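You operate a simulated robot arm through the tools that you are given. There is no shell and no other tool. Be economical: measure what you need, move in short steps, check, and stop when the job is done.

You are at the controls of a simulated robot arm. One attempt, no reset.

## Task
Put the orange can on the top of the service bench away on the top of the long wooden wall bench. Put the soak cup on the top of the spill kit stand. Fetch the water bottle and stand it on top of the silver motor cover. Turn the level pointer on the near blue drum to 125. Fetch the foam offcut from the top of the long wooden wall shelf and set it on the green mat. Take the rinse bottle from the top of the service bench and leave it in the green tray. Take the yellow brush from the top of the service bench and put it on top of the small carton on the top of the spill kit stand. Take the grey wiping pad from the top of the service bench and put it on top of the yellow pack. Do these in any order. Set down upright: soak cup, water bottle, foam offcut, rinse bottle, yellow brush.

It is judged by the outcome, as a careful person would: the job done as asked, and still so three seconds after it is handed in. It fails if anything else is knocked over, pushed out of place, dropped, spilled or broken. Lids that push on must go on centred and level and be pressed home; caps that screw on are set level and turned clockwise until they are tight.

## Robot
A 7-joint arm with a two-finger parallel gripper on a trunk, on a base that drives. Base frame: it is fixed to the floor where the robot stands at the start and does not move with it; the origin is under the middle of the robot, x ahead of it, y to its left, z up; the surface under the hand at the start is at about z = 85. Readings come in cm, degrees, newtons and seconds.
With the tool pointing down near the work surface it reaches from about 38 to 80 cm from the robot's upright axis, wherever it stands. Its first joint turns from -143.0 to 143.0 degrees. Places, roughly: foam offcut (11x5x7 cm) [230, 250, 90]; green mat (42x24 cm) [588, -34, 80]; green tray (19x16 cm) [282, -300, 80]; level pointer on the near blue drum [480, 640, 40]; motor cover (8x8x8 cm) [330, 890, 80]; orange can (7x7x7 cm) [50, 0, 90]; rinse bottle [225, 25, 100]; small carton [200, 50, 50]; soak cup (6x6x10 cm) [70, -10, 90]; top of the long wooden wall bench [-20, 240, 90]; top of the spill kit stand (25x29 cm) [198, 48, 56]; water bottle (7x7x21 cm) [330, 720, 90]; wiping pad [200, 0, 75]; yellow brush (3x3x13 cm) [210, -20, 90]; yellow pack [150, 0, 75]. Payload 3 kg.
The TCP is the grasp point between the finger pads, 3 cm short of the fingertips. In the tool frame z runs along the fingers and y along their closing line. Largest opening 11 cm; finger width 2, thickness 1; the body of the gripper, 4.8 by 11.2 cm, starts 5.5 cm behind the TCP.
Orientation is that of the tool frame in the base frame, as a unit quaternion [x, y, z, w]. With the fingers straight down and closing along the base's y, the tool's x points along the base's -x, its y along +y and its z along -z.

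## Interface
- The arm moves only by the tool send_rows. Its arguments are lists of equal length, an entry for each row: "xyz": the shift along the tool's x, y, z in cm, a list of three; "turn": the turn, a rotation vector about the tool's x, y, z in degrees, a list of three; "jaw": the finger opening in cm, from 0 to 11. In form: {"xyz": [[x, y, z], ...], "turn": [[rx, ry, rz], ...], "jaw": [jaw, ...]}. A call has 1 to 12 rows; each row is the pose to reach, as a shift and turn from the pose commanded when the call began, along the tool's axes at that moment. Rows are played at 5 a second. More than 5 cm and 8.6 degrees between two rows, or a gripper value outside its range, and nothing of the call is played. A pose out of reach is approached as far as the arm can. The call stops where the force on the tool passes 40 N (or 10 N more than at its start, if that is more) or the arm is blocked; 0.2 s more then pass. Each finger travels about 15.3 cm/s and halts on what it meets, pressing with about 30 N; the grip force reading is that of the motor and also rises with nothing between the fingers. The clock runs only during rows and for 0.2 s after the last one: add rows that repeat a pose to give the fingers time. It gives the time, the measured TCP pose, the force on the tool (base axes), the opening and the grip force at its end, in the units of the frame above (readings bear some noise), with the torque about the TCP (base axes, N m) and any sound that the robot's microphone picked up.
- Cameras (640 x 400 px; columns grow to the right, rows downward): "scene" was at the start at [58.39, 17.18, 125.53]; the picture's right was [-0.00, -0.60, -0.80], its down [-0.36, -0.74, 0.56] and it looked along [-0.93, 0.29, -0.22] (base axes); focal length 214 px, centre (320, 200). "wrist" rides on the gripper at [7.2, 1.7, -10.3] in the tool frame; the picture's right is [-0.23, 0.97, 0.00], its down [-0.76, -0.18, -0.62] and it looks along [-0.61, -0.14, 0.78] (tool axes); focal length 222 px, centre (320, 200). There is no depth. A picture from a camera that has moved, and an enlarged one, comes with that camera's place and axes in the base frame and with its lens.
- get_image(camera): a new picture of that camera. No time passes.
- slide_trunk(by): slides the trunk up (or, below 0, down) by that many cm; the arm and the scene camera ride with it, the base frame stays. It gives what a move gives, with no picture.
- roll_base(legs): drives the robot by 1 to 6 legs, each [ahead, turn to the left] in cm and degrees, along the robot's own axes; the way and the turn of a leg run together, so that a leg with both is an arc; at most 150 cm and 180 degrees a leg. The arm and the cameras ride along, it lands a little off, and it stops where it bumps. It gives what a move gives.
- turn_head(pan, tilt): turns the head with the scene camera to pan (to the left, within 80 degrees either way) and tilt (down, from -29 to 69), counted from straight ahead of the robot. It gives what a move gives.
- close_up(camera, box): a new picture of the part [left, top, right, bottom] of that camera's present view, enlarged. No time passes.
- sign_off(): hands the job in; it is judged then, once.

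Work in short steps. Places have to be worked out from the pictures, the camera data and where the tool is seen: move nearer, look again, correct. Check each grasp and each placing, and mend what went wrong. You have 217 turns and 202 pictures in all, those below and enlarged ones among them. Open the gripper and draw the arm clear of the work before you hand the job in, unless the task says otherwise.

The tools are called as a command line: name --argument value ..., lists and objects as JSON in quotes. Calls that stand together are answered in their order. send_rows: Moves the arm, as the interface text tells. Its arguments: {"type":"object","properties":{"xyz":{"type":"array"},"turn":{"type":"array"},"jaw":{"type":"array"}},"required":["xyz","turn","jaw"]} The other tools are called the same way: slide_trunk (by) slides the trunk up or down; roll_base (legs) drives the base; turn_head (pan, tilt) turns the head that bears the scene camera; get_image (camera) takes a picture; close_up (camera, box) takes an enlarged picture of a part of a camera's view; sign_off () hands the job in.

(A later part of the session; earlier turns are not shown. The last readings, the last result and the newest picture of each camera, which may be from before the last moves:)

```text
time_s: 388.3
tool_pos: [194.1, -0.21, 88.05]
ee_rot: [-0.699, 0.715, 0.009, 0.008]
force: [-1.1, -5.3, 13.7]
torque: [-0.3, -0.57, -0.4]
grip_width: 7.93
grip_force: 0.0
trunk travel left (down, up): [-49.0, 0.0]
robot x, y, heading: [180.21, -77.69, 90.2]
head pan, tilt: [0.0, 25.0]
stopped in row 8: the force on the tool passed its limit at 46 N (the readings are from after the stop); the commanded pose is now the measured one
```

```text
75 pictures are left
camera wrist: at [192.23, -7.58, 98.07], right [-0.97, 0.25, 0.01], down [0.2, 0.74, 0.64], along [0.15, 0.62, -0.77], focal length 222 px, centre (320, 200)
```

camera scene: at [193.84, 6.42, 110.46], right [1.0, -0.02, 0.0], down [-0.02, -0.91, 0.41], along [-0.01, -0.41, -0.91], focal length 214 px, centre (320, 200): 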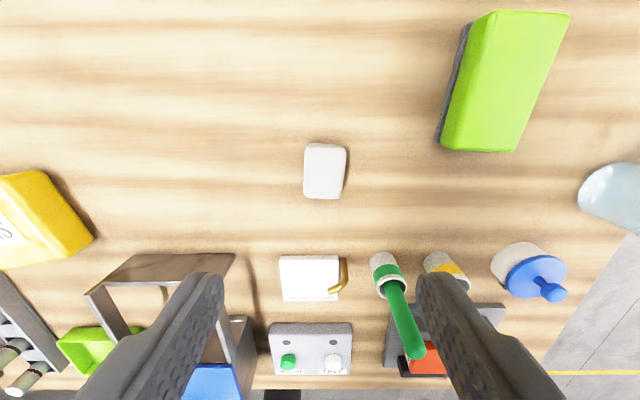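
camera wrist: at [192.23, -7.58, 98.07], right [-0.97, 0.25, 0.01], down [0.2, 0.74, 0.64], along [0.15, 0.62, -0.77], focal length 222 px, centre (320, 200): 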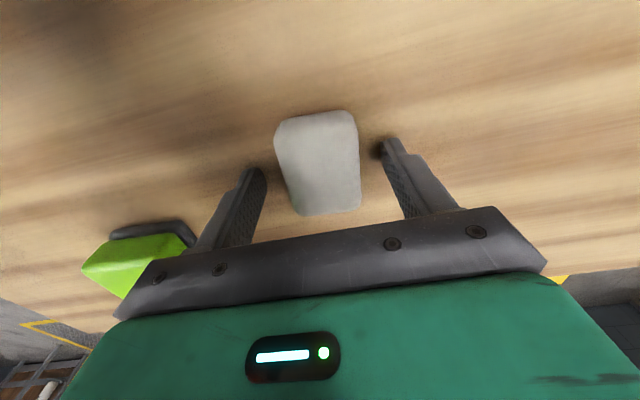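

Tips on bench (z=85). Raise 0.35 and close on the pad.

send_rows --xyz '[[0, 0, -0.35], [0, 0, -0.35], [0, 0, -0.35], [0, 0, -0.35], [0, 0, -0.35], [0, 0, -4], [0, 0, -8.5], [0, 0, -13], [0, 0, -17]]' --turn '[[0, 0, 0], [0, 0, 0], [0, 0, 0], [0, 0, 0], [0, 0, 0], [0, 0, 0], [0, 0, 0], [0, 0, 0], [0, 0, 0]]' --jaw '[8, 5, 2.5, 2.5, 2.5, 2.5, 2.5, 2.5, 2.5]'

get_image --camera "wrist"

```text
time_s: 390.3
tool_pos: [194.3, -0.3, 104.56]
ee_rot: [-0.7, 0.714, 0.008, 0.007]
force: [-0.2, 0.5, -0.6]
torque: [0.02, 0.02, 0.01]
grip_width: 4.5
grip_force: 29.8
trunk travel left (down, up): [-49.0, 0.0]
robot x, y, heading: [179.62, -77.53, 90.8]
head pan, tilt: [0.0, 25.0]
```

```text
74 pictures are left
camera wrist: at [192.42, -7.78, 114.66], right [-0.97, 0.25, 0.01], down [0.2, 0.74, 0.64], along [0.15, 0.62, -0.77], focal length 222 px, centre (320, 200)
```

wrist: 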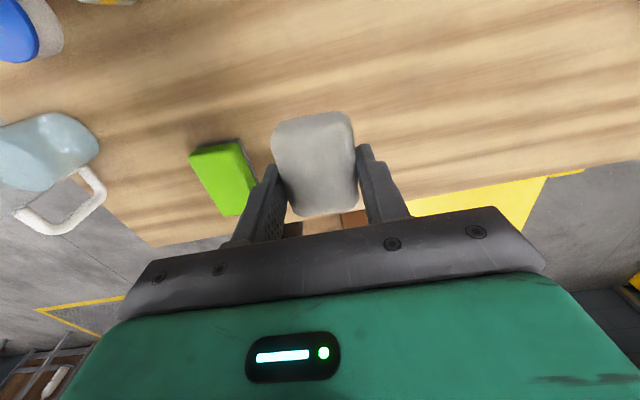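

Pad held. Carry it over to above the glove pack (≈[155,-7]).

send_rows --xyz '[[0, 2, -2], [0, 6.5, -3], [0, 11, -3], [0, 15.5, -3], [1, 20, -3], [2.5, 24.5, -3], [4, 29, -3], [5.5, 33.5, -3], [7, 38, -3], [7.3, 39, -3], [7.3, 39, -3]]' --turn '[[0, 0, 0], [0, 0, 0], [0, 0, 0], [0, 0, 0], [0, 0, 0], [0, 0, 0], [0, 0, 0], [0, 0, 0], [0, 0, 0], [0, 0, 0], [0, 0, 0]]' --jaw '[2.5, 2.5, 2.5, 2.5, 2.5, 2.5, 2.5, 2.5, 2.5, 2.5, 2.5]'

get_image --camera "scene"

get_image --camera "wrist"

```text
time_s: 392.7
tool_pos: [155.06, -7.09, 107.86]
ee_rot: [-0.699, 0.715, 0.008, 0.006]
force: [0.0, -0.1, -0.2]
torque: [0.0, -0.04, 0.05]
grip_width: 4.48
grip_force: 29.9
trunk travel left (down, up): [-49.0, 0.0]
robot x, y, heading: [179.78, -77.8, 90.7]
head pan, tilt: [0.0, 25.0]
```

```text
73 pictures are left
camera scene: at [155.33, -0.35, 112.01], right [1.0, -0.02, 0.0], down [-0.02, -0.91, 0.4], along [-0.01, -0.4, -0.91], focal length 214 px, centre (320, 200)
```

scene: 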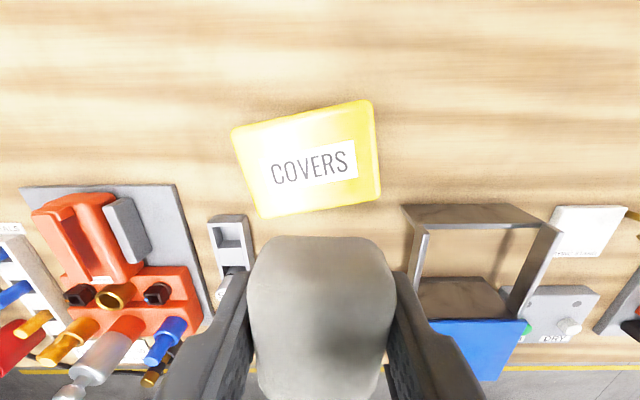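

```text
72 pictures are left
camera wrist: at [153.14, -14.48, 117.93], right [-0.97, 0.25, 0.01], down [0.2, 0.74, 0.64], along [0.15, 0.62, -0.77], focal length 222 px, centre (320, 200)
```

wrist: 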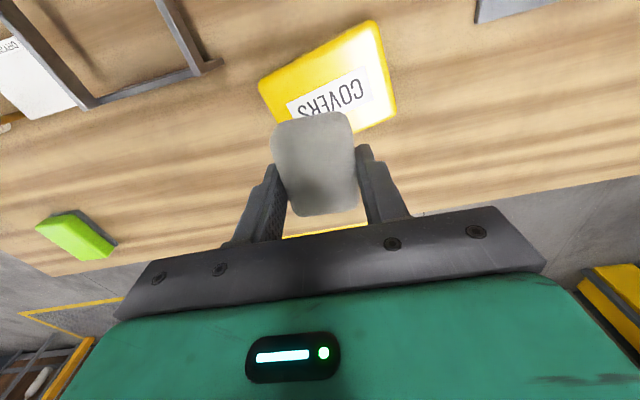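

Pack centre ≈[153.7,-6.8]. Adjust and lower to z≈95.

send_rows --xyz '[[-0.7, 1.4, 3], [-0.7, 1.4, 7.5], [-0.7, 1.4, 11], [-0.7, 1.4, 13], [-0.7, 1.4, 13]]' --turn '[[0, 0, 0], [0, 0, 0], [0, 0, 0], [0, 0, 0], [0, 0, 0]]' --jaw '[2.5, 2.5, 2.5, 2.5, 2.5]'

get_image --camera "wrist"

get_image --camera "scene"

```text
time_s: 393.9
tool_pos: [153.36, -6.17, 94.71]
ee_rot: [-0.699, 0.715, 0.008, 0.007]
force: [-0.1, 0.1, -0.4]
torque: [0.05, 0.02, 0.01]
grip_width: 4.45
grip_force: 30.0
trunk travel left (down, up): [-49.0, 0.0]
robot x, y, heading: [179.65, -77.39, 90.4]
head pan, tilt: [0.0, 25.0]
```

```text
71 pictures are left
camera wrist: at [151.49, -13.58, 104.81], right [-0.97, 0.25, 0.01], down [0.2, 0.74, 0.64], along [0.15, 0.62, -0.77], focal length 222 px, centre (320, 200)
```

wrist: 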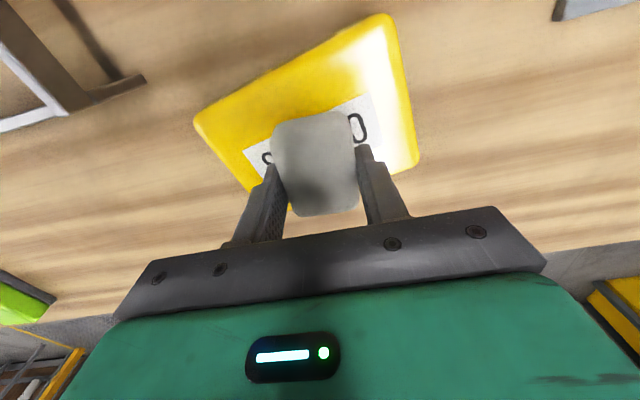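

```text
70 pictures are left
camera scene: at [153.66, 0.55, 98.9], right [1.0, -0.02, 0.0], down [-0.02, -0.91, 0.4], along [-0.01, -0.4, -0.92], focal length 214 px, centre (320, 200)
```

scene: 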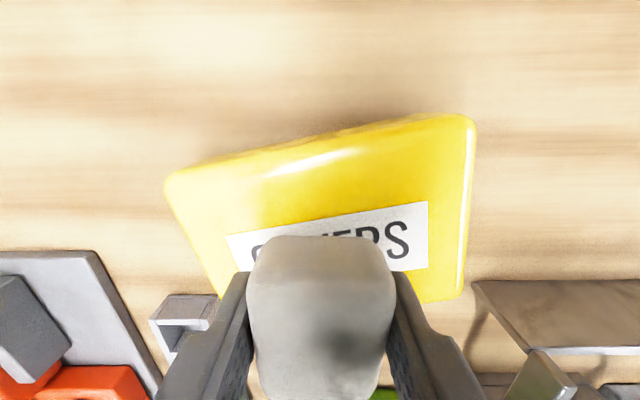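

Pad centred on the pack. Lower slowly.

send_rows --xyz '[[0, 0, 0.5], [0, 0, 1], [0, 0, 1.5], [0, 0, 2], [0, 0, 2.5]]' --turn '[[0, 0, 0], [0, 0, 0], [0, 0, 0], [0, 0, 0], [0, 0, 0]]' --jaw '[2.5, 2.5, 2.5, 2.5, 2.5]'

```text
time_s: 395.1
tool_pos: [153.66, -5.79, 92.66]
ee_rot: [-0.699, 0.715, 0.011, 0.008]
force: [3.0, -3.9, 27.6]
torque: [-0.52, -0.2, -0.11]
grip_width: 4.43
grip_force: 29.6
trunk travel left (down, up): [-49.0, 0.0]
robot x, y, heading: [179.79, -77.54, 90.7]
head pan, tilt: [0.0, 25.0]
```

Contact at 28 N. Ease, release and lift.

send_rows --xyz '[[0, 0, -0.5], [0, 0, -0.5], [0, 0, -0.5], [0, 0, -0.5], [0, 0, -3], [0, 0, -7], [0, 0, -11], [0, 0, -15]]' --turn '[[0, 0, 0], [0, 0, 0], [0, 0, 0], [0, 0, 0], [0, 0, 0], [0, 0, 0], [0, 0, 0], [0, 0, 0]]' --jaw '[5, 6, 7, 7, 7, 7, 7, 7]'

get_image --camera "wrist"

```text
time_s: 396.9
tool_pos: [153.58, -6.29, 107.48]
ee_rot: [-0.699, 0.715, 0.009, 0.007]
force: [0.1, 0.3, -0.1]
torque: [-0.01, 0.01, 0.0]
grip_width: 6.98
grip_force: 0.0
trunk travel left (down, up): [-49.0, 0.0]
robot x, y, heading: [179.6, -77.71, 90.5]
head pan, tilt: [0.0, 25.0]
```

```text
69 pictures are left
camera wrist: at [151.59, -13.75, 117.5], right [-0.97, 0.25, 0.01], down [0.2, 0.74, 0.64], along [0.15, 0.62, -0.77], focal length 222 px, centre (320, 200)
```

wrist: 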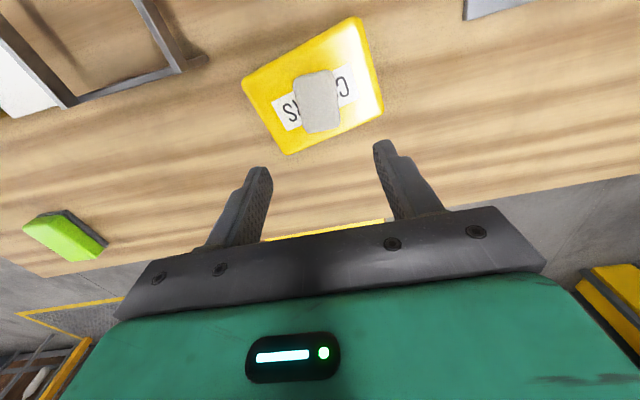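

Pad rests on the pack. Back off, recentre the hand and tilt it horizontal for travelling/looking ahead.

roll_base --legs '[[-50, 0]]'

send_rows --xyz '[[1, -4, 0], [2, -8, 0], [3, -12, 0], [4, -16, 0], [5, -20, 0], [6, -24, 0], [6, -26, 0]]' --turn '[[0, 0, 0], [0, 0, 0], [0, 0, 0], [0, 0, 0], [0, 0, 0], [0, 0, 0], [0, 0, 0]]' --jaw '[9, 9, 9, 9, 9, 9, 9]'

send_rows --xyz '[[0, 0, 0], [0, 0, 0], [0, 0, 0], [0, 0, 0], [0, 0, 0], [0, 0, 0], [0, 0, 0], [0, 0, 0], [0, 0, 0], [0, 0, 0], [0, 0, 0], [0, 0, 0]]' --turn '[[0, -8, 0], [0, -16, 0], [0, -24, 0], [0, -32, 0], [0, -40, 0], [0, -48, 0], [0, -56, 0], [0, -64, 0], [0, -72, 0], [0, -80, 0], [0, -88, 0], [0, -90, 0]]' --jaw '[9, 9, 9, 9, 9, 9, 9, 9, 9, 9, 9, 9]'

roll_base --legs '[[0, -90], [95, 0], [95, 0], [0, 90], [130, 0], [110, 0]]'

turn_head --pan 0 --tilt 10

get_image --camera "scene"

```text
time_s: 399.9
tool_pos: [154.38, -55.85, 107.5]
ee_rot: [-0.695, 0.719, 0.008, 0.006]
force: [0.3, 1.0, -0.7]
torque: [-0.01, 0.0, -0.04]
grip_width: 7.0
grip_force: 0.0
trunk travel left (down, up): [-49.0, 0.0]
robot x, y, heading: [179.46, -127.69, 89.7]
head pan, tilt: [0.0, 25.0]
```

```text
time_s: 401.4
tool_pos: [180.37, -62.88, 107.35]
ee_rot: [-0.694, 0.72, 0.008, 0.007]
force: [0.0, 0.4, 1.0]
torque: [-0.01, 0.01, -0.01]
grip_width: 9.0
grip_force: 0.0
trunk travel left (down, up): [-49.0, 0.0]
robot x, y, heading: [179.63, -127.52, 89.7]
head pan, tilt: [0.0, 25.0]
```

```text
time_s: 404.1
tool_pos: [180.33, -62.87, 107.28]
ee_rot: [-0.485, 0.504, 0.497, 0.514]
force: [-0.7, -0.2, 0.8]
torque: [0.0, 0.0, 0.02]
grip_width: 9.0
grip_force: 0.1
trunk travel left (down, up): [-49.0, 0.0]
robot x, y, heading: [180.2, -127.42, 89.7]
head pan, tilt: [0.0, 25.0]
```

```text
time_s: 407.6
tool_pos: [243.46, -113.78, 107.3]
ee_rot: [-0.064, 0.698, 0.067, 0.711]
force: [0.2, -0.3, 0.0]
torque: [0.0, -0.01, 0.05]
grip_width: 9.0
grip_force: 0.0
trunk travel left (down, up): [-49.0, 0.0]
robot x, y, heading: [178.63, -121.51, 10.3]
head pan, tilt: [0.0, 25.0]
stopped in leg 1: the robot was blocked; the commanded pose is now the measured one
```

```text
time_s: 408.4
tool_pos: [243.47, -113.7, 107.43]
ee_rot: [-0.064, 0.697, 0.066, 0.711]
force: [-0.5, -0.3, -0.6]
torque: [0.03, 0.0, -0.01]
grip_width: 9.02
grip_force: 0.1
trunk travel left (down, up): [-49.0, 0.0]
robot x, y, heading: [178.58, -121.3, 10.2]
head pan, tilt: [0.0, 10.0]
```

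```text
68 pictures are left
camera scene: at [239.82, -114.49, 116.97], right [0.18, -0.98, 0.0], down [-0.15, -0.03, -0.99], along [0.97, 0.18, -0.15], focal length 214 px, centre (320, 200)
```

scene: 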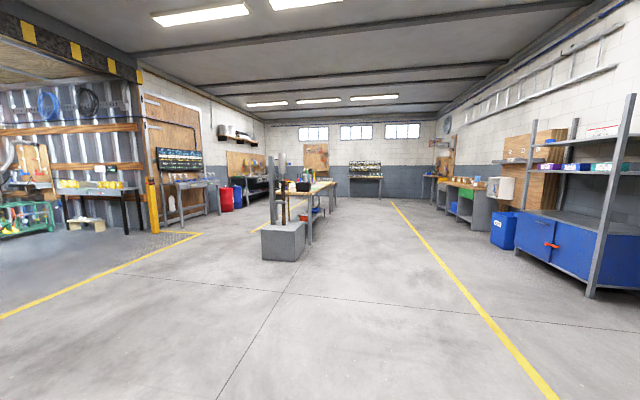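

Clear forward view. Continue: drive ahead, then turn left in two parts and go toward +y.

roll_base --legs '[[95, 0], [90, 0], [0, 40], [0, 40], [130, 0]]'

get_image --camera "scene"

```text
time_s: 421.1
tool_pos: [366.37, -24.93, 107.37]
ee_rot: [-0.477, 0.514, 0.486, 0.521]
force: [-0.6, -0.1, -0.6]
torque: [-0.04, 0.0, -0.08]
grip_width: 9.01
grip_force: 0.0
trunk travel left (down, up): [-49.0, 0.0]
robot x, y, heading: [363.66, -90.01, 87.7]
head pan, tilt: [0.0, 10.0]
stopped in leg 4: the robot was blocked; the commanded pose is now the measured one
```

```text
67 pictures are left
camera scene: at [366.17, -28.98, 116.98], right [1.0, -0.07, 0.0], down [-0.01, -0.16, -0.99], along [0.07, 0.99, -0.16], focal length 214 px, centre (320, 200)
```

scene: 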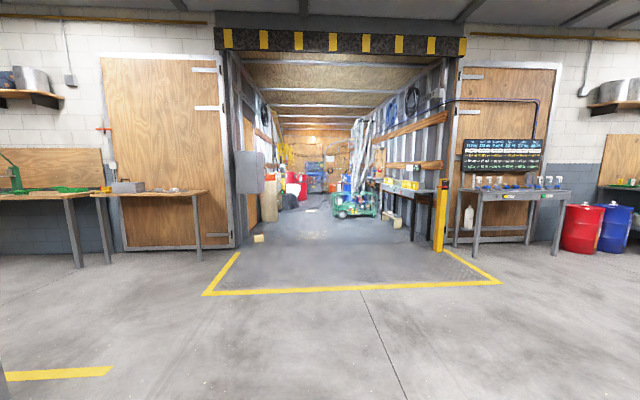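

A passage opens toward +y, with drums at the back. Drive in along x≈366.

roll_base --legs '[[150, 0], [130, 0]]'

get_image --camera "scene"

```text
time_s: 434.7
tool_pos: [377.6, 254.87, 107.47]
ee_rot: [-0.477, 0.513, 0.487, 0.521]
force: [-0.4, 0.2, -0.3]
torque: [0.01, 0.0, -0.03]
grip_width: 9.01
grip_force: 0.0
trunk travel left (down, up): [-49.0, 0.0]
robot x, y, heading: [375.06, 189.49, 87.6]
head pan, tilt: [0.0, 10.0]
```

```text
66 pictures are left
camera scene: at [377.48, 250.74, 117.02], right [1.0, -0.07, 0.0], down [-0.01, -0.15, -0.99], along [0.07, 0.99, -0.15], focal length 214 px, centre (320, 200)
```

scene: 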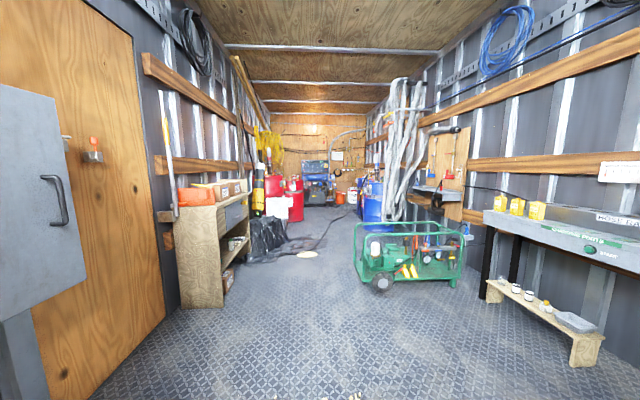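

Zoom in on the far part to identify the drum, bottle and motor.

close_up --camera "scene" --box '[235, 130, 435, 275]'

```text
2.76 times, centred on (335, 202) of scene
camera zoom: at [377.48, 250.74, 117.02], right [1.0, -0.07, 0.0], down [-0.01, -0.15, -0.99], along [0.07, 0.99, -0.15], focal length 592 px, centre (279, 193)
```

zoom: 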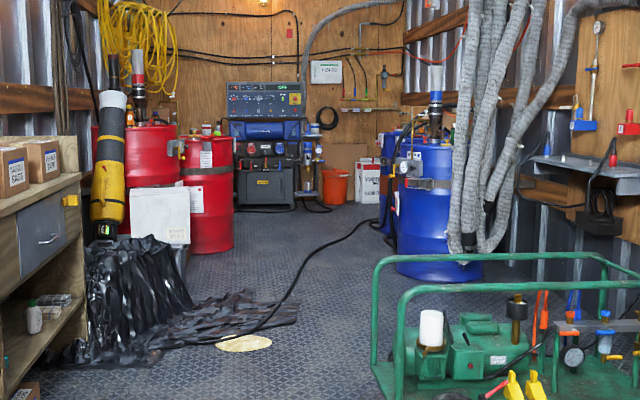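

I go round the crumbs on the floor on the left side (x≈334), then look again further in.

roll_base --legs '[[0, 36.5], [73.5, 0], [0, -34]]'

turn_head --pan 0 --tilt 35

get_image --camera "scene"

```text
time_s: 439.4
tool_pos: [307.58, 284.9, 107.1]
ee_rot: [-0.62, 0.337, 0.624, 0.335]
force: [21.3, -6.5, 9.3]
torque: [-0.06, 0.51, 0.52]
grip_width: 8.3
grip_force: 0.1
trunk travel left (down, up): [-49.0, 0.0]
robot x, y, heading: [345.91, 232.4, 127.9]
head pan, tilt: [0.0, 10.0]
stopped in leg 2: the force on the tool passed its limit at 134 N (the readings are from after the stop); the commanded pose is now the measured one
```

```text
time_s: 440.3
tool_pos: [307.49, 284.66, 107.26]
ee_rot: [-0.62, 0.336, 0.625, 0.334]
force: [25.3, -6.2, 5.2]
torque: [0.01, 0.22, 0.4]
grip_width: 8.09
grip_force: 0.1
trunk travel left (down, up): [-49.0, 0.0]
robot x, y, heading: [345.52, 232.62, 127.7]
head pan, tilt: [0.0, 35.0]
```

```text
64 pictures are left
camera scene: at [309.92, 281.13, 112.77], right [0.84, 0.55, 0.0], down [0.31, -0.48, -0.82], along [-0.45, 0.69, -0.57], focal length 214 px, centre (320, 200)
```

scene: 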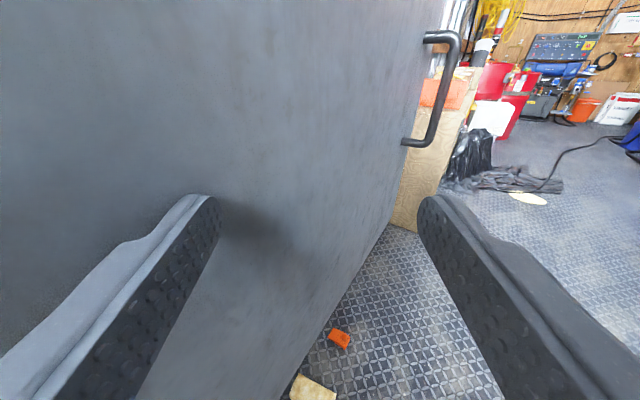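

The fingertip touched the grey cabinet; back up and then retract the hand toward the robot's right.

roll_base --legs '[[-15, 0], [0, -36]]'

get_image --camera "scene"

```text
time_s: 443.4
tool_pos: [355.26, 285.39, 107.09]
ee_rot: [-0.485, 0.514, 0.487, 0.514]
force: [0.8, 0.3, 0.2]
torque: [0.01, 0.04, 0.02]
grip_width: 9.01
grip_force: 0.0
trunk travel left (down, up): [-49.0, 0.0]
robot x, y, heading: [351.68, 220.49, 91.7]
head pan, tilt: [0.0, 35.0]
```

```text
63 pictures are left
camera scene: at [355.15, 281.1, 112.65], right [1.0, -0.05, 0.0], down [-0.03, -0.57, -0.82], along [0.04, 0.82, -0.57], focal length 214 px, centre (320, 200)
```

scene: 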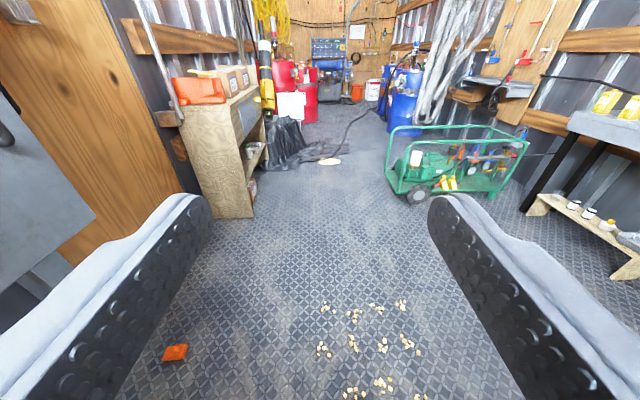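

Crumbs occupy x 358–402, y 300–345; I pass them on the right side (x≈430), then come back to x≈403.

roll_base --legs '[[0, -70], [85, 0], [0, 68.5], [140, 0]]'

get_image --camera "scene"

```text
time_s: 447.0
tool_pos: [414.51, 240.22, 107.13]
ee_rot: [-0.106, 0.699, 0.108, 0.699]
force: [0.3, -1.1, -0.3]
torque: [0.04, 0.01, 0.06]
grip_width: 9.02
grip_force: 0.0
trunk travel left (down, up): [-49.0, 0.0]
robot x, y, heading: [350.11, 225.64, 21.6]
head pan, tilt: [0.0, 35.0]
stopped in leg 1: the robot was blocked; the commanded pose is now the measured one
```

```text
62 pictures are left
camera scene: at [410.53, 238.8, 112.71], right [0.3, -0.95, 0.0], down [-0.55, -0.17, -0.82], along [0.78, 0.25, -0.57], focal length 214 px, centre (320, 200)
```

scene: 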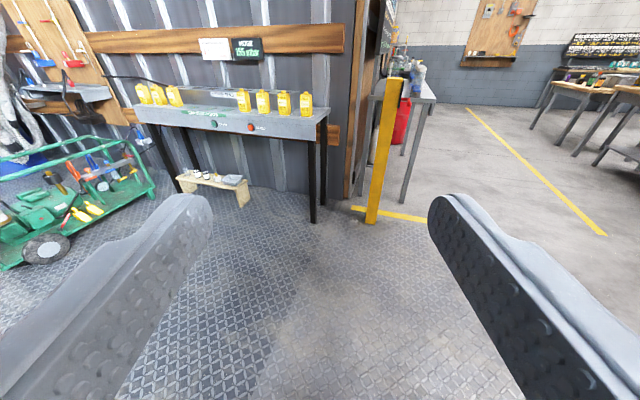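

The turn did complete. Continue with the drive.

roll_base --legs '[[85, 0], [0, 34], [0, 34.5]]'

roll_base --legs '[[135, 0]]'

get_image --camera "scene"

```text
time_s: 455.1
tool_pos: [442.95, 322.04, 107.17]
ee_rot: [-0.472, 0.527, 0.473, 0.525]
force: [-0.6, 0.0, -0.2]
torque: [-0.01, 0.0, -0.07]
grip_width: 9.01
grip_force: 0.1
trunk travel left (down, up): [-49.0, 0.0]
robot x, y, heading: [436.2, 256.88, 88.4]
head pan, tilt: [0.0, 35.0]
stopped in leg 3: the robot was blocked; the commanded pose is now the measured one
```

```text
time_s: 461.9
tool_pos: [446.98, 459.15, 107.18]
ee_rot: [-0.471, 0.527, 0.473, 0.526]
force: [0.2, 0.4, -0.1]
torque: [-0.03, -0.01, 0.01]
grip_width: 8.99
grip_force: 0.0
trunk travel left (down, up): [-49.0, 0.0]
robot x, y, heading: [440.15, 394.28, 88.7]
head pan, tilt: [0.0, 35.0]
```

```text
61 pictures are left
camera scene: at [446.54, 454.81, 112.82], right [0.99, -0.11, 0.0], down [-0.06, -0.57, -0.82], along [0.09, 0.81, -0.57], focal length 214 px, centre (320, 200)
```

scene: 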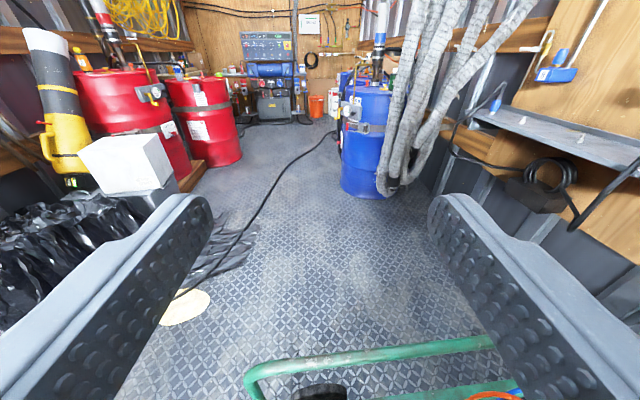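

Zoom on the near blue drum for the level pointer.

close_up --camera "scene" --box '[310, 60, 430, 210]'

```text
2.67 times, centred on (370, 135) of scene
camera zoom: at [446.54, 454.81, 112.82], right [0.99, -0.11, 0.0], down [-0.06, -0.57, -0.82], along [0.09, 0.81, -0.57], focal length 572 px, centre (187, 373)
```

zoom: 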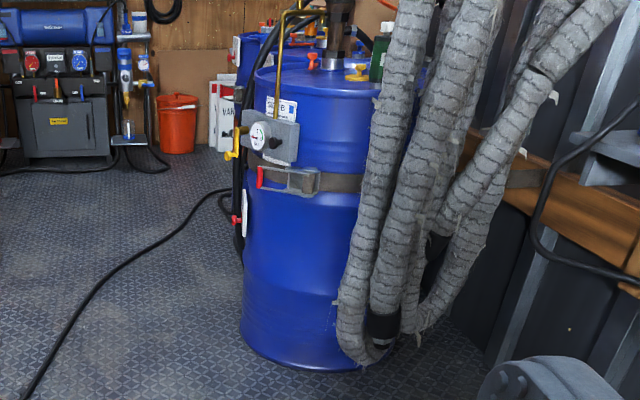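

The level gauge with its red pointer is on the drum's left side (≈[483,640,45]), so I must approach it from −x. Reposition past the cart into the aisle.

roll_base --legs '[[-20, 0], [0, 40], [46, 0], [0, -38.5]]'

get_image --camera "scene"

```text
time_s: 469.5
tool_pos: [411.83, 475.01, 107.35]
ee_rot: [-0.496, 0.504, 0.497, 0.503]
force: [0.1, 0.5, -1.4]
torque: [-0.01, 0.0, 0.0]
grip_width: 8.99
grip_force: 0.0
trunk travel left (down, up): [-49.0, 0.0]
robot x, y, heading: [409.33, 409.9, 96.3]
head pan, tilt: [0.0, 35.0]
stopped in leg 4: the robot was blocked; the commanded pose is now the measured one
```

```text
59 pictures are left
camera scene: at [411.86, 470.65, 112.9], right [1.0, -0.01, 0.0], down [-0.01, -0.57, -0.82], along [0.01, 0.82, -0.57], focal length 214 px, centre (320, 200)
```

scene: 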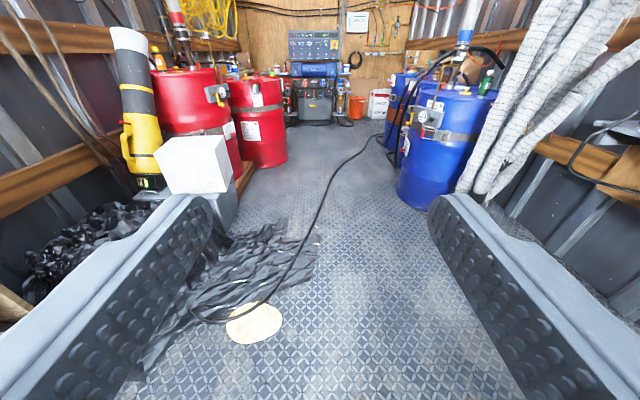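

Back up slightly, align to heading ≈93°, and drive carefully between the cart and the patch on the floor.

roll_base --legs '[[-12, 0], [0, -4]]'

roll_base --legs '[[75, 0]]'

get_image --camera "scene"

```text
time_s: 471.2
tool_pos: [417.5, 462.73, 107.35]
ee_rot: [-0.479, 0.52, 0.48, 0.519]
force: [-0.2, 0.1, -0.5]
torque: [0.0, 0.0, -0.04]
grip_width: 8.97
grip_force: 0.0
trunk travel left (down, up): [-49.0, 0.0]
robot x, y, heading: [410.6, 397.28, 92.7]
head pan, tilt: [0.0, 35.0]
```

```text
time_s: 472.9
tool_pos: [418.64, 473.04, 107.4]
ee_rot: [-0.47, 0.529, 0.471, 0.527]
force: [-0.7, 0.3, -0.1]
torque: [-0.04, 0.01, -0.06]
grip_width: 8.97
grip_force: 0.0
trunk travel left (down, up): [-49.0, 0.0]
robot x, y, heading: [408.55, 408.24, 86.9]
head pan, tilt: [0.0, 35.0]
stopped in leg 1: the robot was blocked; the commanded pose is now the measured one
```

```text
58 pictures are left
camera scene: at [418.28, 468.7, 113.04], right [0.99, -0.11, 0.0], down [-0.07, -0.57, -0.82], along [0.09, 0.81, -0.57], focal length 214 px, centre (320, 200)
```

scene: 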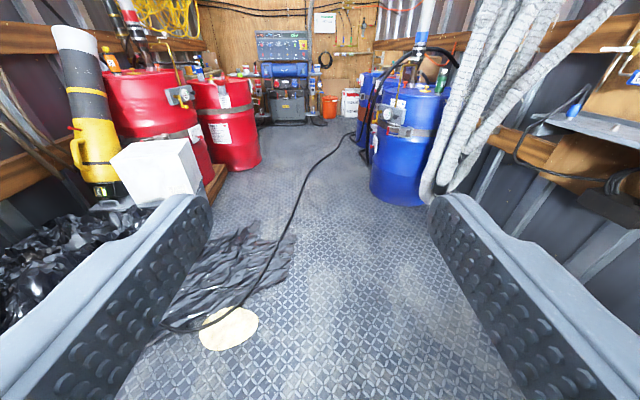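

Contact with the cart at the right-front corner. Back up 14 cm and look down at the cart's edge.

roll_base --legs '[[-14, 0]]'

turn_head --pan 0 --tilt 69

get_image --camera "scene"

```text
time_s: 474.2
tool_pos: [418.12, 459.44, 107.42]
ee_rot: [-0.469, 0.53, 0.47, 0.527]
force: [-0.3, 0.4, -0.8]
torque: [0.02, 0.02, -0.01]
grip_width: 9.0
grip_force: 0.0
trunk travel left (down, up): [-49.0, 0.0]
robot x, y, heading: [408.04, 394.77, 86.7]
head pan, tilt: [0.0, 35.0]
```

```text
time_s: 475.2
tool_pos: [417.99, 459.43, 107.41]
ee_rot: [-0.47, 0.529, 0.471, 0.527]
force: [-0.3, -0.1, -0.5]
torque: [0.02, 0.05, 0.01]
grip_width: 9.0
grip_force: 0.1
trunk travel left (down, up): [-49.0, 0.0]
robot x, y, heading: [407.55, 394.72, 86.9]
head pan, tilt: [0.0, 68.8]
```

```text
57 pictures are left
camera scene: at [417.26, 451.91, 108.72], right [0.99, -0.12, 0.0], down [-0.11, -0.93, -0.36], along [0.04, 0.36, -0.93], focal length 214 px, centre (320, 200)
```

scene: 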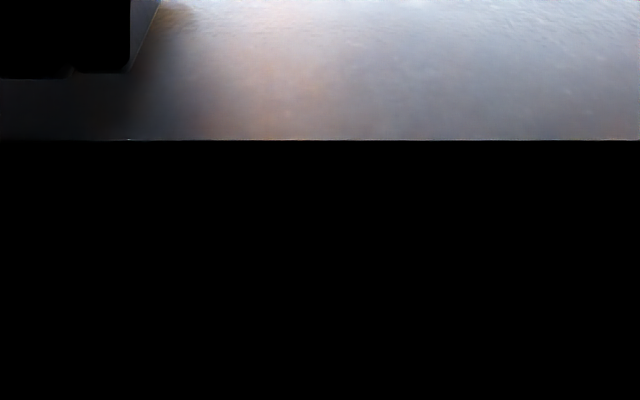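

That view is inside the hand. Look down-right instead.

turn_head --pan -50 --tilt 40

get_image --camera "scene"

```text
time_s: 476.4
tool_pos: [417.91, 459.34, 107.41]
ee_rot: [-0.47, 0.529, 0.471, 0.527]
force: [-0.2, -0.2, -0.1]
torque: [0.0, -0.03, 0.02]
grip_width: 8.99
grip_force: 0.0
trunk travel left (down, up): [-49.0, 0.0]
robot x, y, heading: [407.8, 394.66, 86.7]
head pan, tilt: [-50.0, 40.0]
```

```text
56 pictures are left
camera scene: at [423.72, 451.03, 112.31], right [0.55, -0.83, 0.0], down [-0.54, -0.35, -0.76], along [0.64, 0.42, -0.65], focal length 214 px, centre (320, 200)
```

scene: 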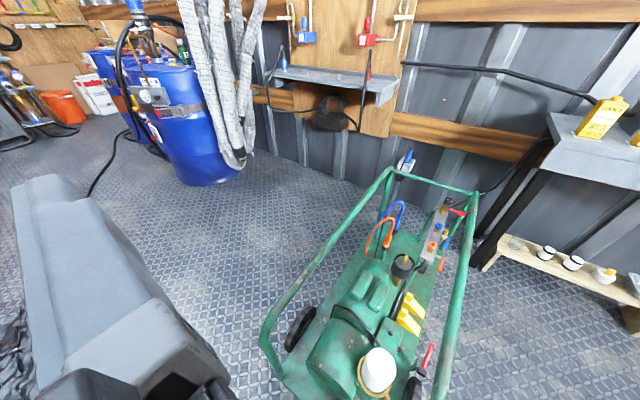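

The cart's left end is at x≈428–430. I shift my lane to x≈401 and pass.

roll_base --legs '[[-20, 0], [0, 15], [30, 0], [0, -11]]'

roll_base --legs '[[60, 0]]'

```text
time_s: 481.2
tool_pos: [406.19, 470.11, 107.47]
ee_rot: [-0.488, 0.512, 0.489, 0.51]
force: [-0.1, 0.0, -0.1]
torque: [0.01, 0.01, 0.0]
grip_width: 9.02
grip_force: 0.1
trunk travel left (down, up): [-49.0, 0.0]
robot x, y, heading: [399.72, 404.48, 90.6]
head pan, tilt: [-50.0, 40.0]
```

```text
time_s: 484.6
tool_pos: [405.07, 530.45, 107.45]
ee_rot: [-0.488, 0.512, 0.489, 0.51]
force: [0.0, 0.3, 0.1]
torque: [0.0, -0.02, 0.0]
grip_width: 9.0
grip_force: 0.0
trunk travel left (down, up): [-49.0, 0.0]
robot x, y, heading: [398.69, 465.56, 90.9]
head pan, tilt: [-50.0, 40.0]
```

Passed the cart corner. Continue forward to y≈640.

roll_base --legs '[[50, 0], [0, -4], [124, 0]]'

turn_head --pan -55 --tilt 30

get_image --camera "scene"

```text
time_s: 493.9
tool_pos: [416.88, 704.32, 107.57]
ee_rot: [-0.468, 0.531, 0.469, 0.528]
force: [-0.1, -1.0, -0.2]
torque: [-0.02, 0.02, -0.01]
grip_width: 8.99
grip_force: 0.0
trunk travel left (down, up): [-49.0, 0.0]
robot x, y, heading: [405.33, 639.97, 86.6]
head pan, tilt: [-50.0, 40.0]
```

```text
time_s: 494.6
tool_pos: [416.84, 704.34, 107.55]
ee_rot: [-0.469, 0.53, 0.47, 0.528]
force: [-0.3, -0.1, 0.3]
torque: [0.03, -0.02, -0.04]
grip_width: 8.99
grip_force: 0.1
trunk travel left (down, up): [-49.0, 0.0]
robot x, y, heading: [405.67, 639.76, 86.5]
head pan, tilt: [-55.0, 30.0]
```

```text
55 pictures are left
camera scene: at [423.45, 695.52, 113.98], right [0.47, -0.88, 0.0], down [-0.44, -0.24, -0.86], along [0.76, 0.41, -0.5], focal length 214 px, centre (320, 200)
```

scene: 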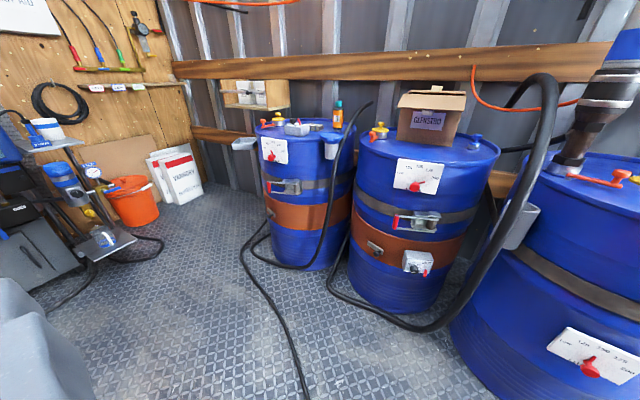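

The near drum's white plate with a red pointer is at lower right; zoom on it.

turn_head --pan -78 --tilt 40

get_image --camera "scene"

```text
time_s: 495.5
tool_pos: [416.9, 704.25, 107.64]
ee_rot: [-0.47, 0.529, 0.471, 0.527]
force: [-0.5, 0.0, 1.2]
torque: [0.01, -0.02, 0.05]
grip_width: 8.99
grip_force: 0.1
trunk travel left (down, up): [-49.0, 0.0]
robot x, y, heading: [405.69, 640.05, 86.3]
head pan, tilt: [-78.0, 40.0]
```

```text
54 pictures are left
camera scene: at [423.95, 692.02, 112.45], right [0.09, -1.0, 0.0], down [-0.64, -0.06, -0.76], along [0.76, 0.07, -0.64], focal length 214 px, centre (320, 200)
```

scene: 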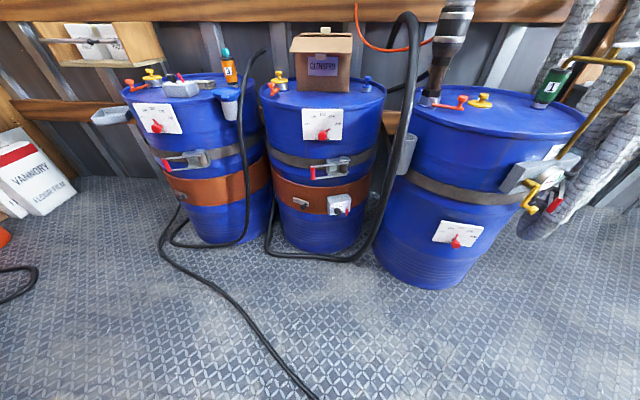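

close_up --camera "scene" --box '[425, 210, 495, 255]'

```text
8.89 times, centred on (460, 232) of scene
camera zoom: at [423.95, 692.02, 112.45], right [0.09, -1.0, 0.0], down [-0.64, -0.06, -0.76], along [0.76, 0.07, -0.64], focal length 1906 px, centre (-924, -89)
```

zoom: 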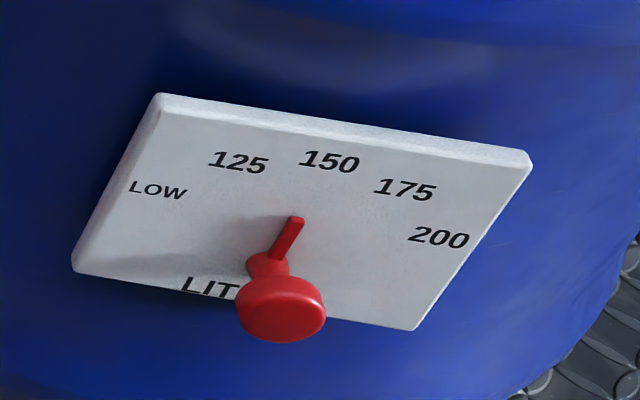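

The pointer now points to 150 (straight up); 125 lies 30° anticlockwise. The knob is at ≈[485,640.6,43]. Turn the base to face the drum.

roll_base --legs '[[0, -43]]'

roll_base --legs '[[0, -42]]'

turn_head --pan 0 --tilt 45

get_image --camera "scene"

```text
time_s: 497.9
tool_pos: [457.07, 680.11, 107.65]
ee_rot: [-0.248, 0.663, 0.25, 0.661]
force: [-0.1, 0.0, -0.1]
torque: [-0.01, 0.0, 0.0]
grip_width: 8.99
grip_force: 0.0
trunk travel left (down, up): [-49.0, 0.0]
robot x, y, heading: [403.12, 642.05, 44.9]
head pan, tilt: [-78.0, 40.0]
```

```text
time_s: 500.3
tool_pos: [469.18, 634.96, 107.82]
ee_rot: [0.002, 0.708, 0.0, 0.707]
force: [-0.2, 0.3, 0.7]
torque: [0.0, 0.03, 0.0]
grip_width: 9.0
grip_force: 0.0
trunk travel left (down, up): [-49.0, 0.0]
robot x, y, heading: [403.46, 644.74, 3.6]
head pan, tilt: [-78.0, 40.0]
```

```text
time_s: 501.8
tool_pos: [469.28, 634.92, 107.85]
ee_rot: [0.003, 0.708, -0.001, 0.707]
force: [-0.7, -1.1, -0.3]
torque: [-0.01, -0.01, 0.0]
grip_width: 9.0
grip_force: 0.1
trunk travel left (down, up): [-49.0, 0.0]
robot x, y, heading: [403.39, 645.17, 3.6]
head pan, tilt: [0.0, 45.0]
```

```text
52 pictures are left
camera scene: at [464.47, 634.72, 111.85], right [0.0, -1.0, 0.0], down [-0.71, 0.0, -0.71], along [0.71, 0.0, -0.71], focal length 214 px, centre (320, 200)
```

scene: 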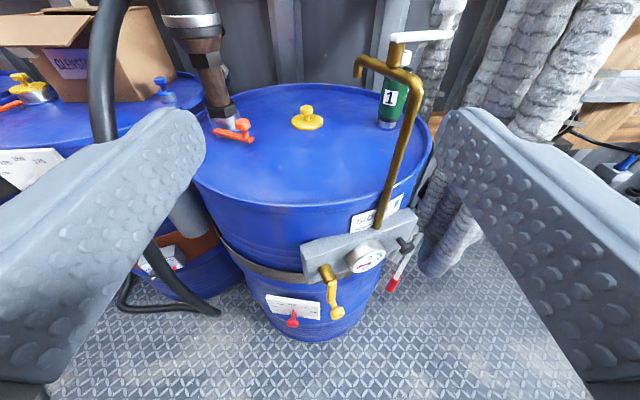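

The tool now points exactly along +x. Lower the trunk by 40 then arm, staying clear in front of the drum.

slide_trunk --by -40

slide_trunk --by -9

send_rows --xyz '[[3, 1.5, 0], [6, 3, 0], [9, 4.5, 0], [12, 6, 0], [14.5, 7.5, 0], [14.5, 7.5, 0]]' --turn '[[0, 0, 0], [0, 0, 0], [0, 0, 0], [0, 0, 0], [0, 0, 0], [0, 0, 0]]' --jaw '[7, 7, 7, 7, 7, 7]'

turn_head --pan 0 --tilt 40

get_image --camera "scene"

```text
time_s: 505.6
tool_pos: [469.13, 634.91, 67.74]
ee_rot: [0.003, 0.708, 0.0, 0.706]
force: [0.2, -0.2, -0.4]
torque: [0.01, 0.01, 0.0]
grip_width: 9.01
grip_force: 0.1
trunk travel left (down, up): [-9.0, 40.0]
robot x, y, heading: [403.41, 644.84, 3.6]
head pan, tilt: [0.0, 45.0]
```

```text
time_s: 506.9
tool_pos: [469.24, 634.84, 58.72]
ee_rot: [0.003, 0.708, 0.001, 0.707]
force: [0.0, 0.4, -0.9]
torque: [0.0, 0.01, -0.02]
grip_width: 8.97
grip_force: 0.1
trunk travel left (down, up): [0.0, 49.0]
robot x, y, heading: [403.12, 645.15, 4.1]
head pan, tilt: [0.0, 45.0]
```

```text
time_s: 508.3
tool_pos: [469.25, 642.44, 44.07]
ee_rot: [0.003, 0.708, 0.0, 0.707]
force: [-0.3, -0.2, 0.6]
torque: [0.01, 0.0, -0.01]
grip_width: 6.99
grip_force: 0.1
trunk travel left (down, up): [0.0, 49.0]
robot x, y, heading: [403.53, 645.35, 3.6]
head pan, tilt: [0.0, 45.0]
```

```text
time_s: 508.9
tool_pos: [469.31, 642.41, 44.06]
ee_rot: [0.002, 0.707, 0.0, 0.707]
force: [-1.3, -0.1, -0.1]
torque: [-0.04, 0.03, 0.04]
grip_width: 7.01
grip_force: 0.1
trunk travel left (down, up): [0.0, 49.0]
robot x, y, heading: [403.54, 644.97, 3.8]
head pan, tilt: [0.0, 40.0]
```

```text
51 pictures are left
camera scene: at [464.83, 642.22, 48.96], right [0.0, -1.0, 0.0], down [-0.64, 0.0, -0.77], along [0.77, 0.0, -0.64], focal length 214 px, centre (320, 200)
```

scene: 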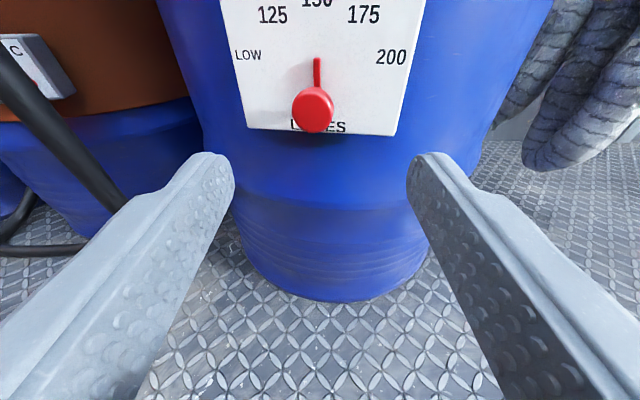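

Clear view: the knob is at about y 642.8, z 43. Use the wrist view to fix its depth and height.

get_image --camera "wrist"

```text
50 pictures are left
camera wrist: at [458.81, 644.13, 36.76], right [0.0, 0.97, 0.23], down [-0.62, -0.18, 0.76], along [0.78, -0.15, 0.61], focal length 222 px, centre (320, 200)
```

wrist: 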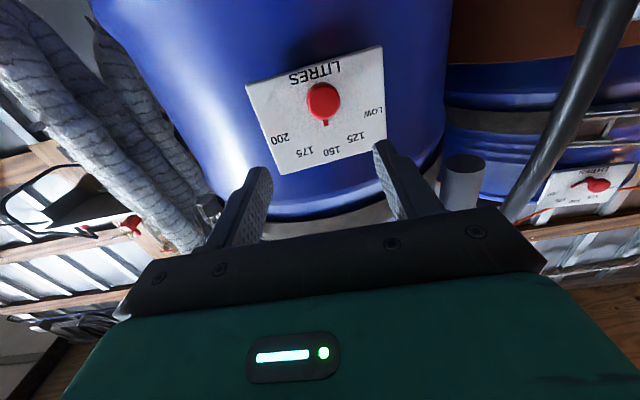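

Knob face at [484,642.85,43.1]. Advance so the fingertips straddle it (TCP x≈482.5), jaw 6.

send_rows --xyz '[[0.5, 0.2, 3], [1, 0.4, 7], [1, 0.4, 11], [1, 0.4, 13.2], [1, 0.4, 13.2]]' --turn '[[0, 0, 0], [0, 0, 0], [0, 0, 0], [0, 0, 0], [0, 0, 0]]' --jaw '[6, 6, 6, 6, 6]'

get_image --camera "scene"

```text
time_s: 510.0
tool_pos: [482.02, 642.78, 43.33]
ee_rot: [0.004, 0.709, -0.002, 0.705]
force: [-23.9, 2.5, 8.2]
torque: [-0.35, -0.28, -0.9]
grip_width: 5.86
grip_force: 0.2
trunk travel left (down, up): [0.0, 49.0]
robot x, y, heading: [403.11, 645.44, 4.0]
head pan, tilt: [0.0, 40.0]
stopped in row 5: the force on the tool passed its limit at 51 N (the readings are from after the stop); the commanded pose is now the measured one
```

```text
49 pictures are left
camera scene: at [477.63, 642.63, 48.16], right [-0.01, -1.0, 0.0], down [-0.65, 0.01, -0.76], along [0.76, 0.0, -0.65], focal length 214 px, centre (320, 200)
```

scene: 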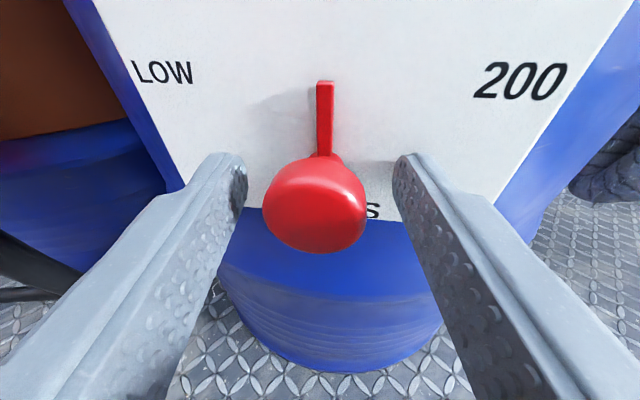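

Tips touched the plate with the knob between them. Back 0.5 cm and close on the knob.

send_rows --xyz '[[0, 0, -0.5], [0, 0, -0.5], [0, 0, -0.5], [0, 0, -0.5]]' --turn '[[0, 0, 0], [0, 0, 0], [0, 0, 0], [0, 0, 0]]' --jaw '[6, 4, 1.5, 1.5]'

get_image --camera "scene"

```text
time_s: 511.0
tool_pos: [481.61, 642.99, 43.08]
ee_rot: [0.001, 0.708, 0.0, 0.706]
force: [0.1, 18.2, 0.1]
torque: [0.08, 0.39, -0.63]
grip_width: 3.43
grip_force: 44.6
trunk travel left (down, up): [0.0, 49.0]
robot x, y, heading: [403.2, 645.14, 3.9]
head pan, tilt: [0.0, 40.0]
```

```text
48 pictures are left
camera scene: at [477.14, 642.81, 47.99], right [0.0, -1.0, 0.0], down [-0.65, 0.0, -0.76], along [0.76, 0.0, -0.65], focal length 214 px, centre (320, 200)
```

scene: 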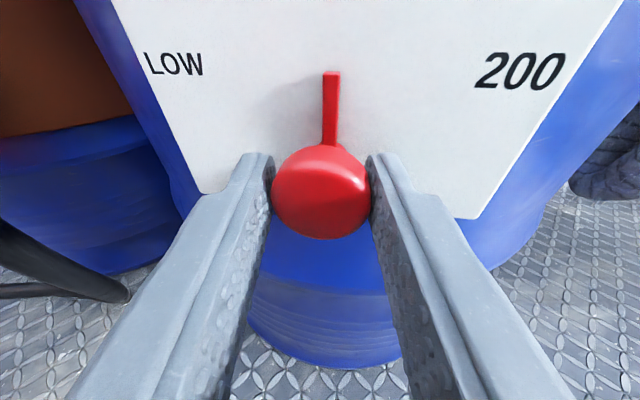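

Gripped. Shift 0.2 to relieve the side load and rotate −30° about the tool axis in steps.

send_rows --xyz '[[0, 0.2, 0], [0, 0.2, 0], [0, 0.2, 0], [0, 0.2, 0], [0, 0.2, 0], [0, 0.2, 0], [0, 0.2, 0]]' --turn '[[0, 0, 0], [0, 0, -6], [0, 0, -12], [0, 0, -18], [0, 0, -24], [0, 0, -30], [0, 0, -30]]' --jaw '[1.5, 1.5, 1.5, 1.5, 1.5, 1.5, 1.5]'

get_image --camera "scene"

```text
time_s: 512.6
tool_pos: [481.57, 643.03, 43.12]
ee_rot: [-0.183, 0.685, -0.183, 0.68]
force: [-3.6, 14.7, -13.3]
torque: [-0.03, -0.06, -0.75]
grip_width: 3.36
grip_force: 45.1
trunk travel left (down, up): [0.0, 49.0]
robot x, y, heading: [403.6, 645.1, 3.9]
head pan, tilt: [0.0, 40.0]
```

```text
47 pictures are left
camera scene: at [477.18, 645.2, 47.34], right [0.0, -0.87, 0.5], down [-0.65, -0.38, -0.66], along [0.76, -0.32, -0.56], focal length 214 px, centre (320, 200)
```

scene: 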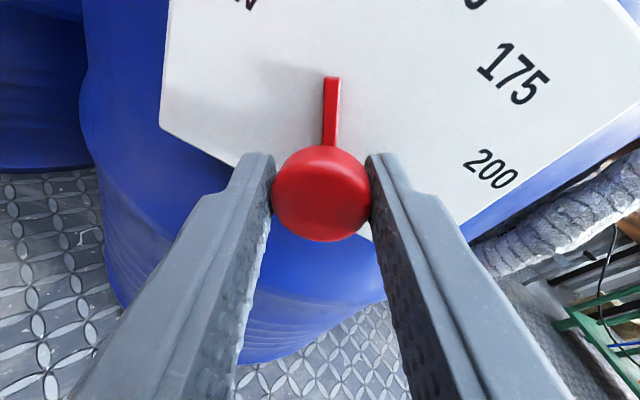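

The pointer turned with the hand. Open and back off, then check the reading.

send_rows --xyz '[[0, 0, 0], [0, 0, 0], [0, 0, 0], [0, 0, -3], [0, 0, -7], [0, 0, -11]]' --turn '[[0, 0, 0], [0, 0, 0], [0, 0, 0], [0, 0, 0], [0, 0, 0], [0, 0, 0]]' --jaw '[4, 6, 6, 6, 6, 6]'

turn_head --pan 0 --tilt 22

get_image --camera "scene"

```text
time_s: 514.0
tool_pos: [470.36, 643.22, 43.17]
ee_rot: [-0.18, 0.685, -0.184, 0.681]
force: [-0.1, -0.9, 0.2]
torque: [0.01, -0.01, 0.01]
grip_width: 6.04
grip_force: 0.1
trunk travel left (down, up): [0.0, 49.0]
robot x, y, heading: [403.4, 645.27, 3.8]
head pan, tilt: [0.0, 40.0]
```

```text
time_s: 514.8
tool_pos: [470.49, 643.19, 43.02]
ee_rot: [-0.18, 0.685, -0.184, 0.681]
force: [-0.3, 0.0, 0.0]
torque: [-0.01, 0.01, -0.01]
grip_width: 6.02
grip_force: 0.1
trunk travel left (down, up): [0.0, 49.0]
robot x, y, heading: [403.57, 645.38, 3.7]
head pan, tilt: [0.0, 22.0]
```

```text
46 pictures are left
camera scene: at [466.94, 646.76, 49.75], right [0.0, -0.87, 0.5], down [-0.38, -0.46, -0.8], along [0.92, -0.19, -0.33], focal length 214 px, centre (320, 200)
```

scene: 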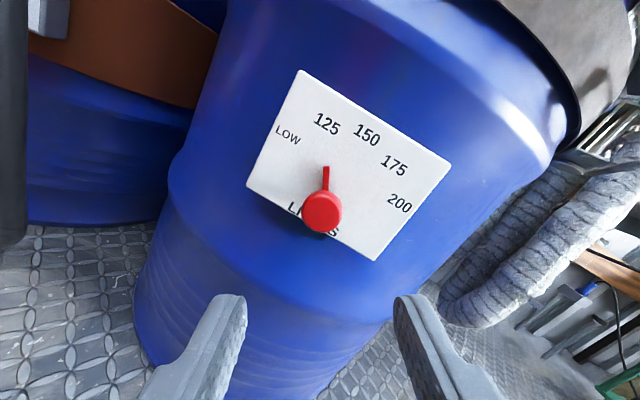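

Zoom to verify the pointer against 125.

close_up --camera "scene" --box '[240, 60, 460, 270]'

```text
1.90 times, centred on (350, 165) of scene
camera zoom: at [466.94, 646.76, 49.75], right [0.0, -0.87, 0.5], down [-0.38, -0.46, -0.8], along [0.92, -0.19, -0.33], focal length 408 px, centre (263, 267)
```

zoom: 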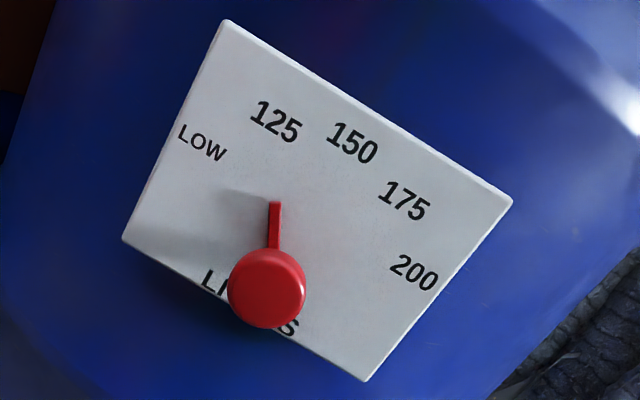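

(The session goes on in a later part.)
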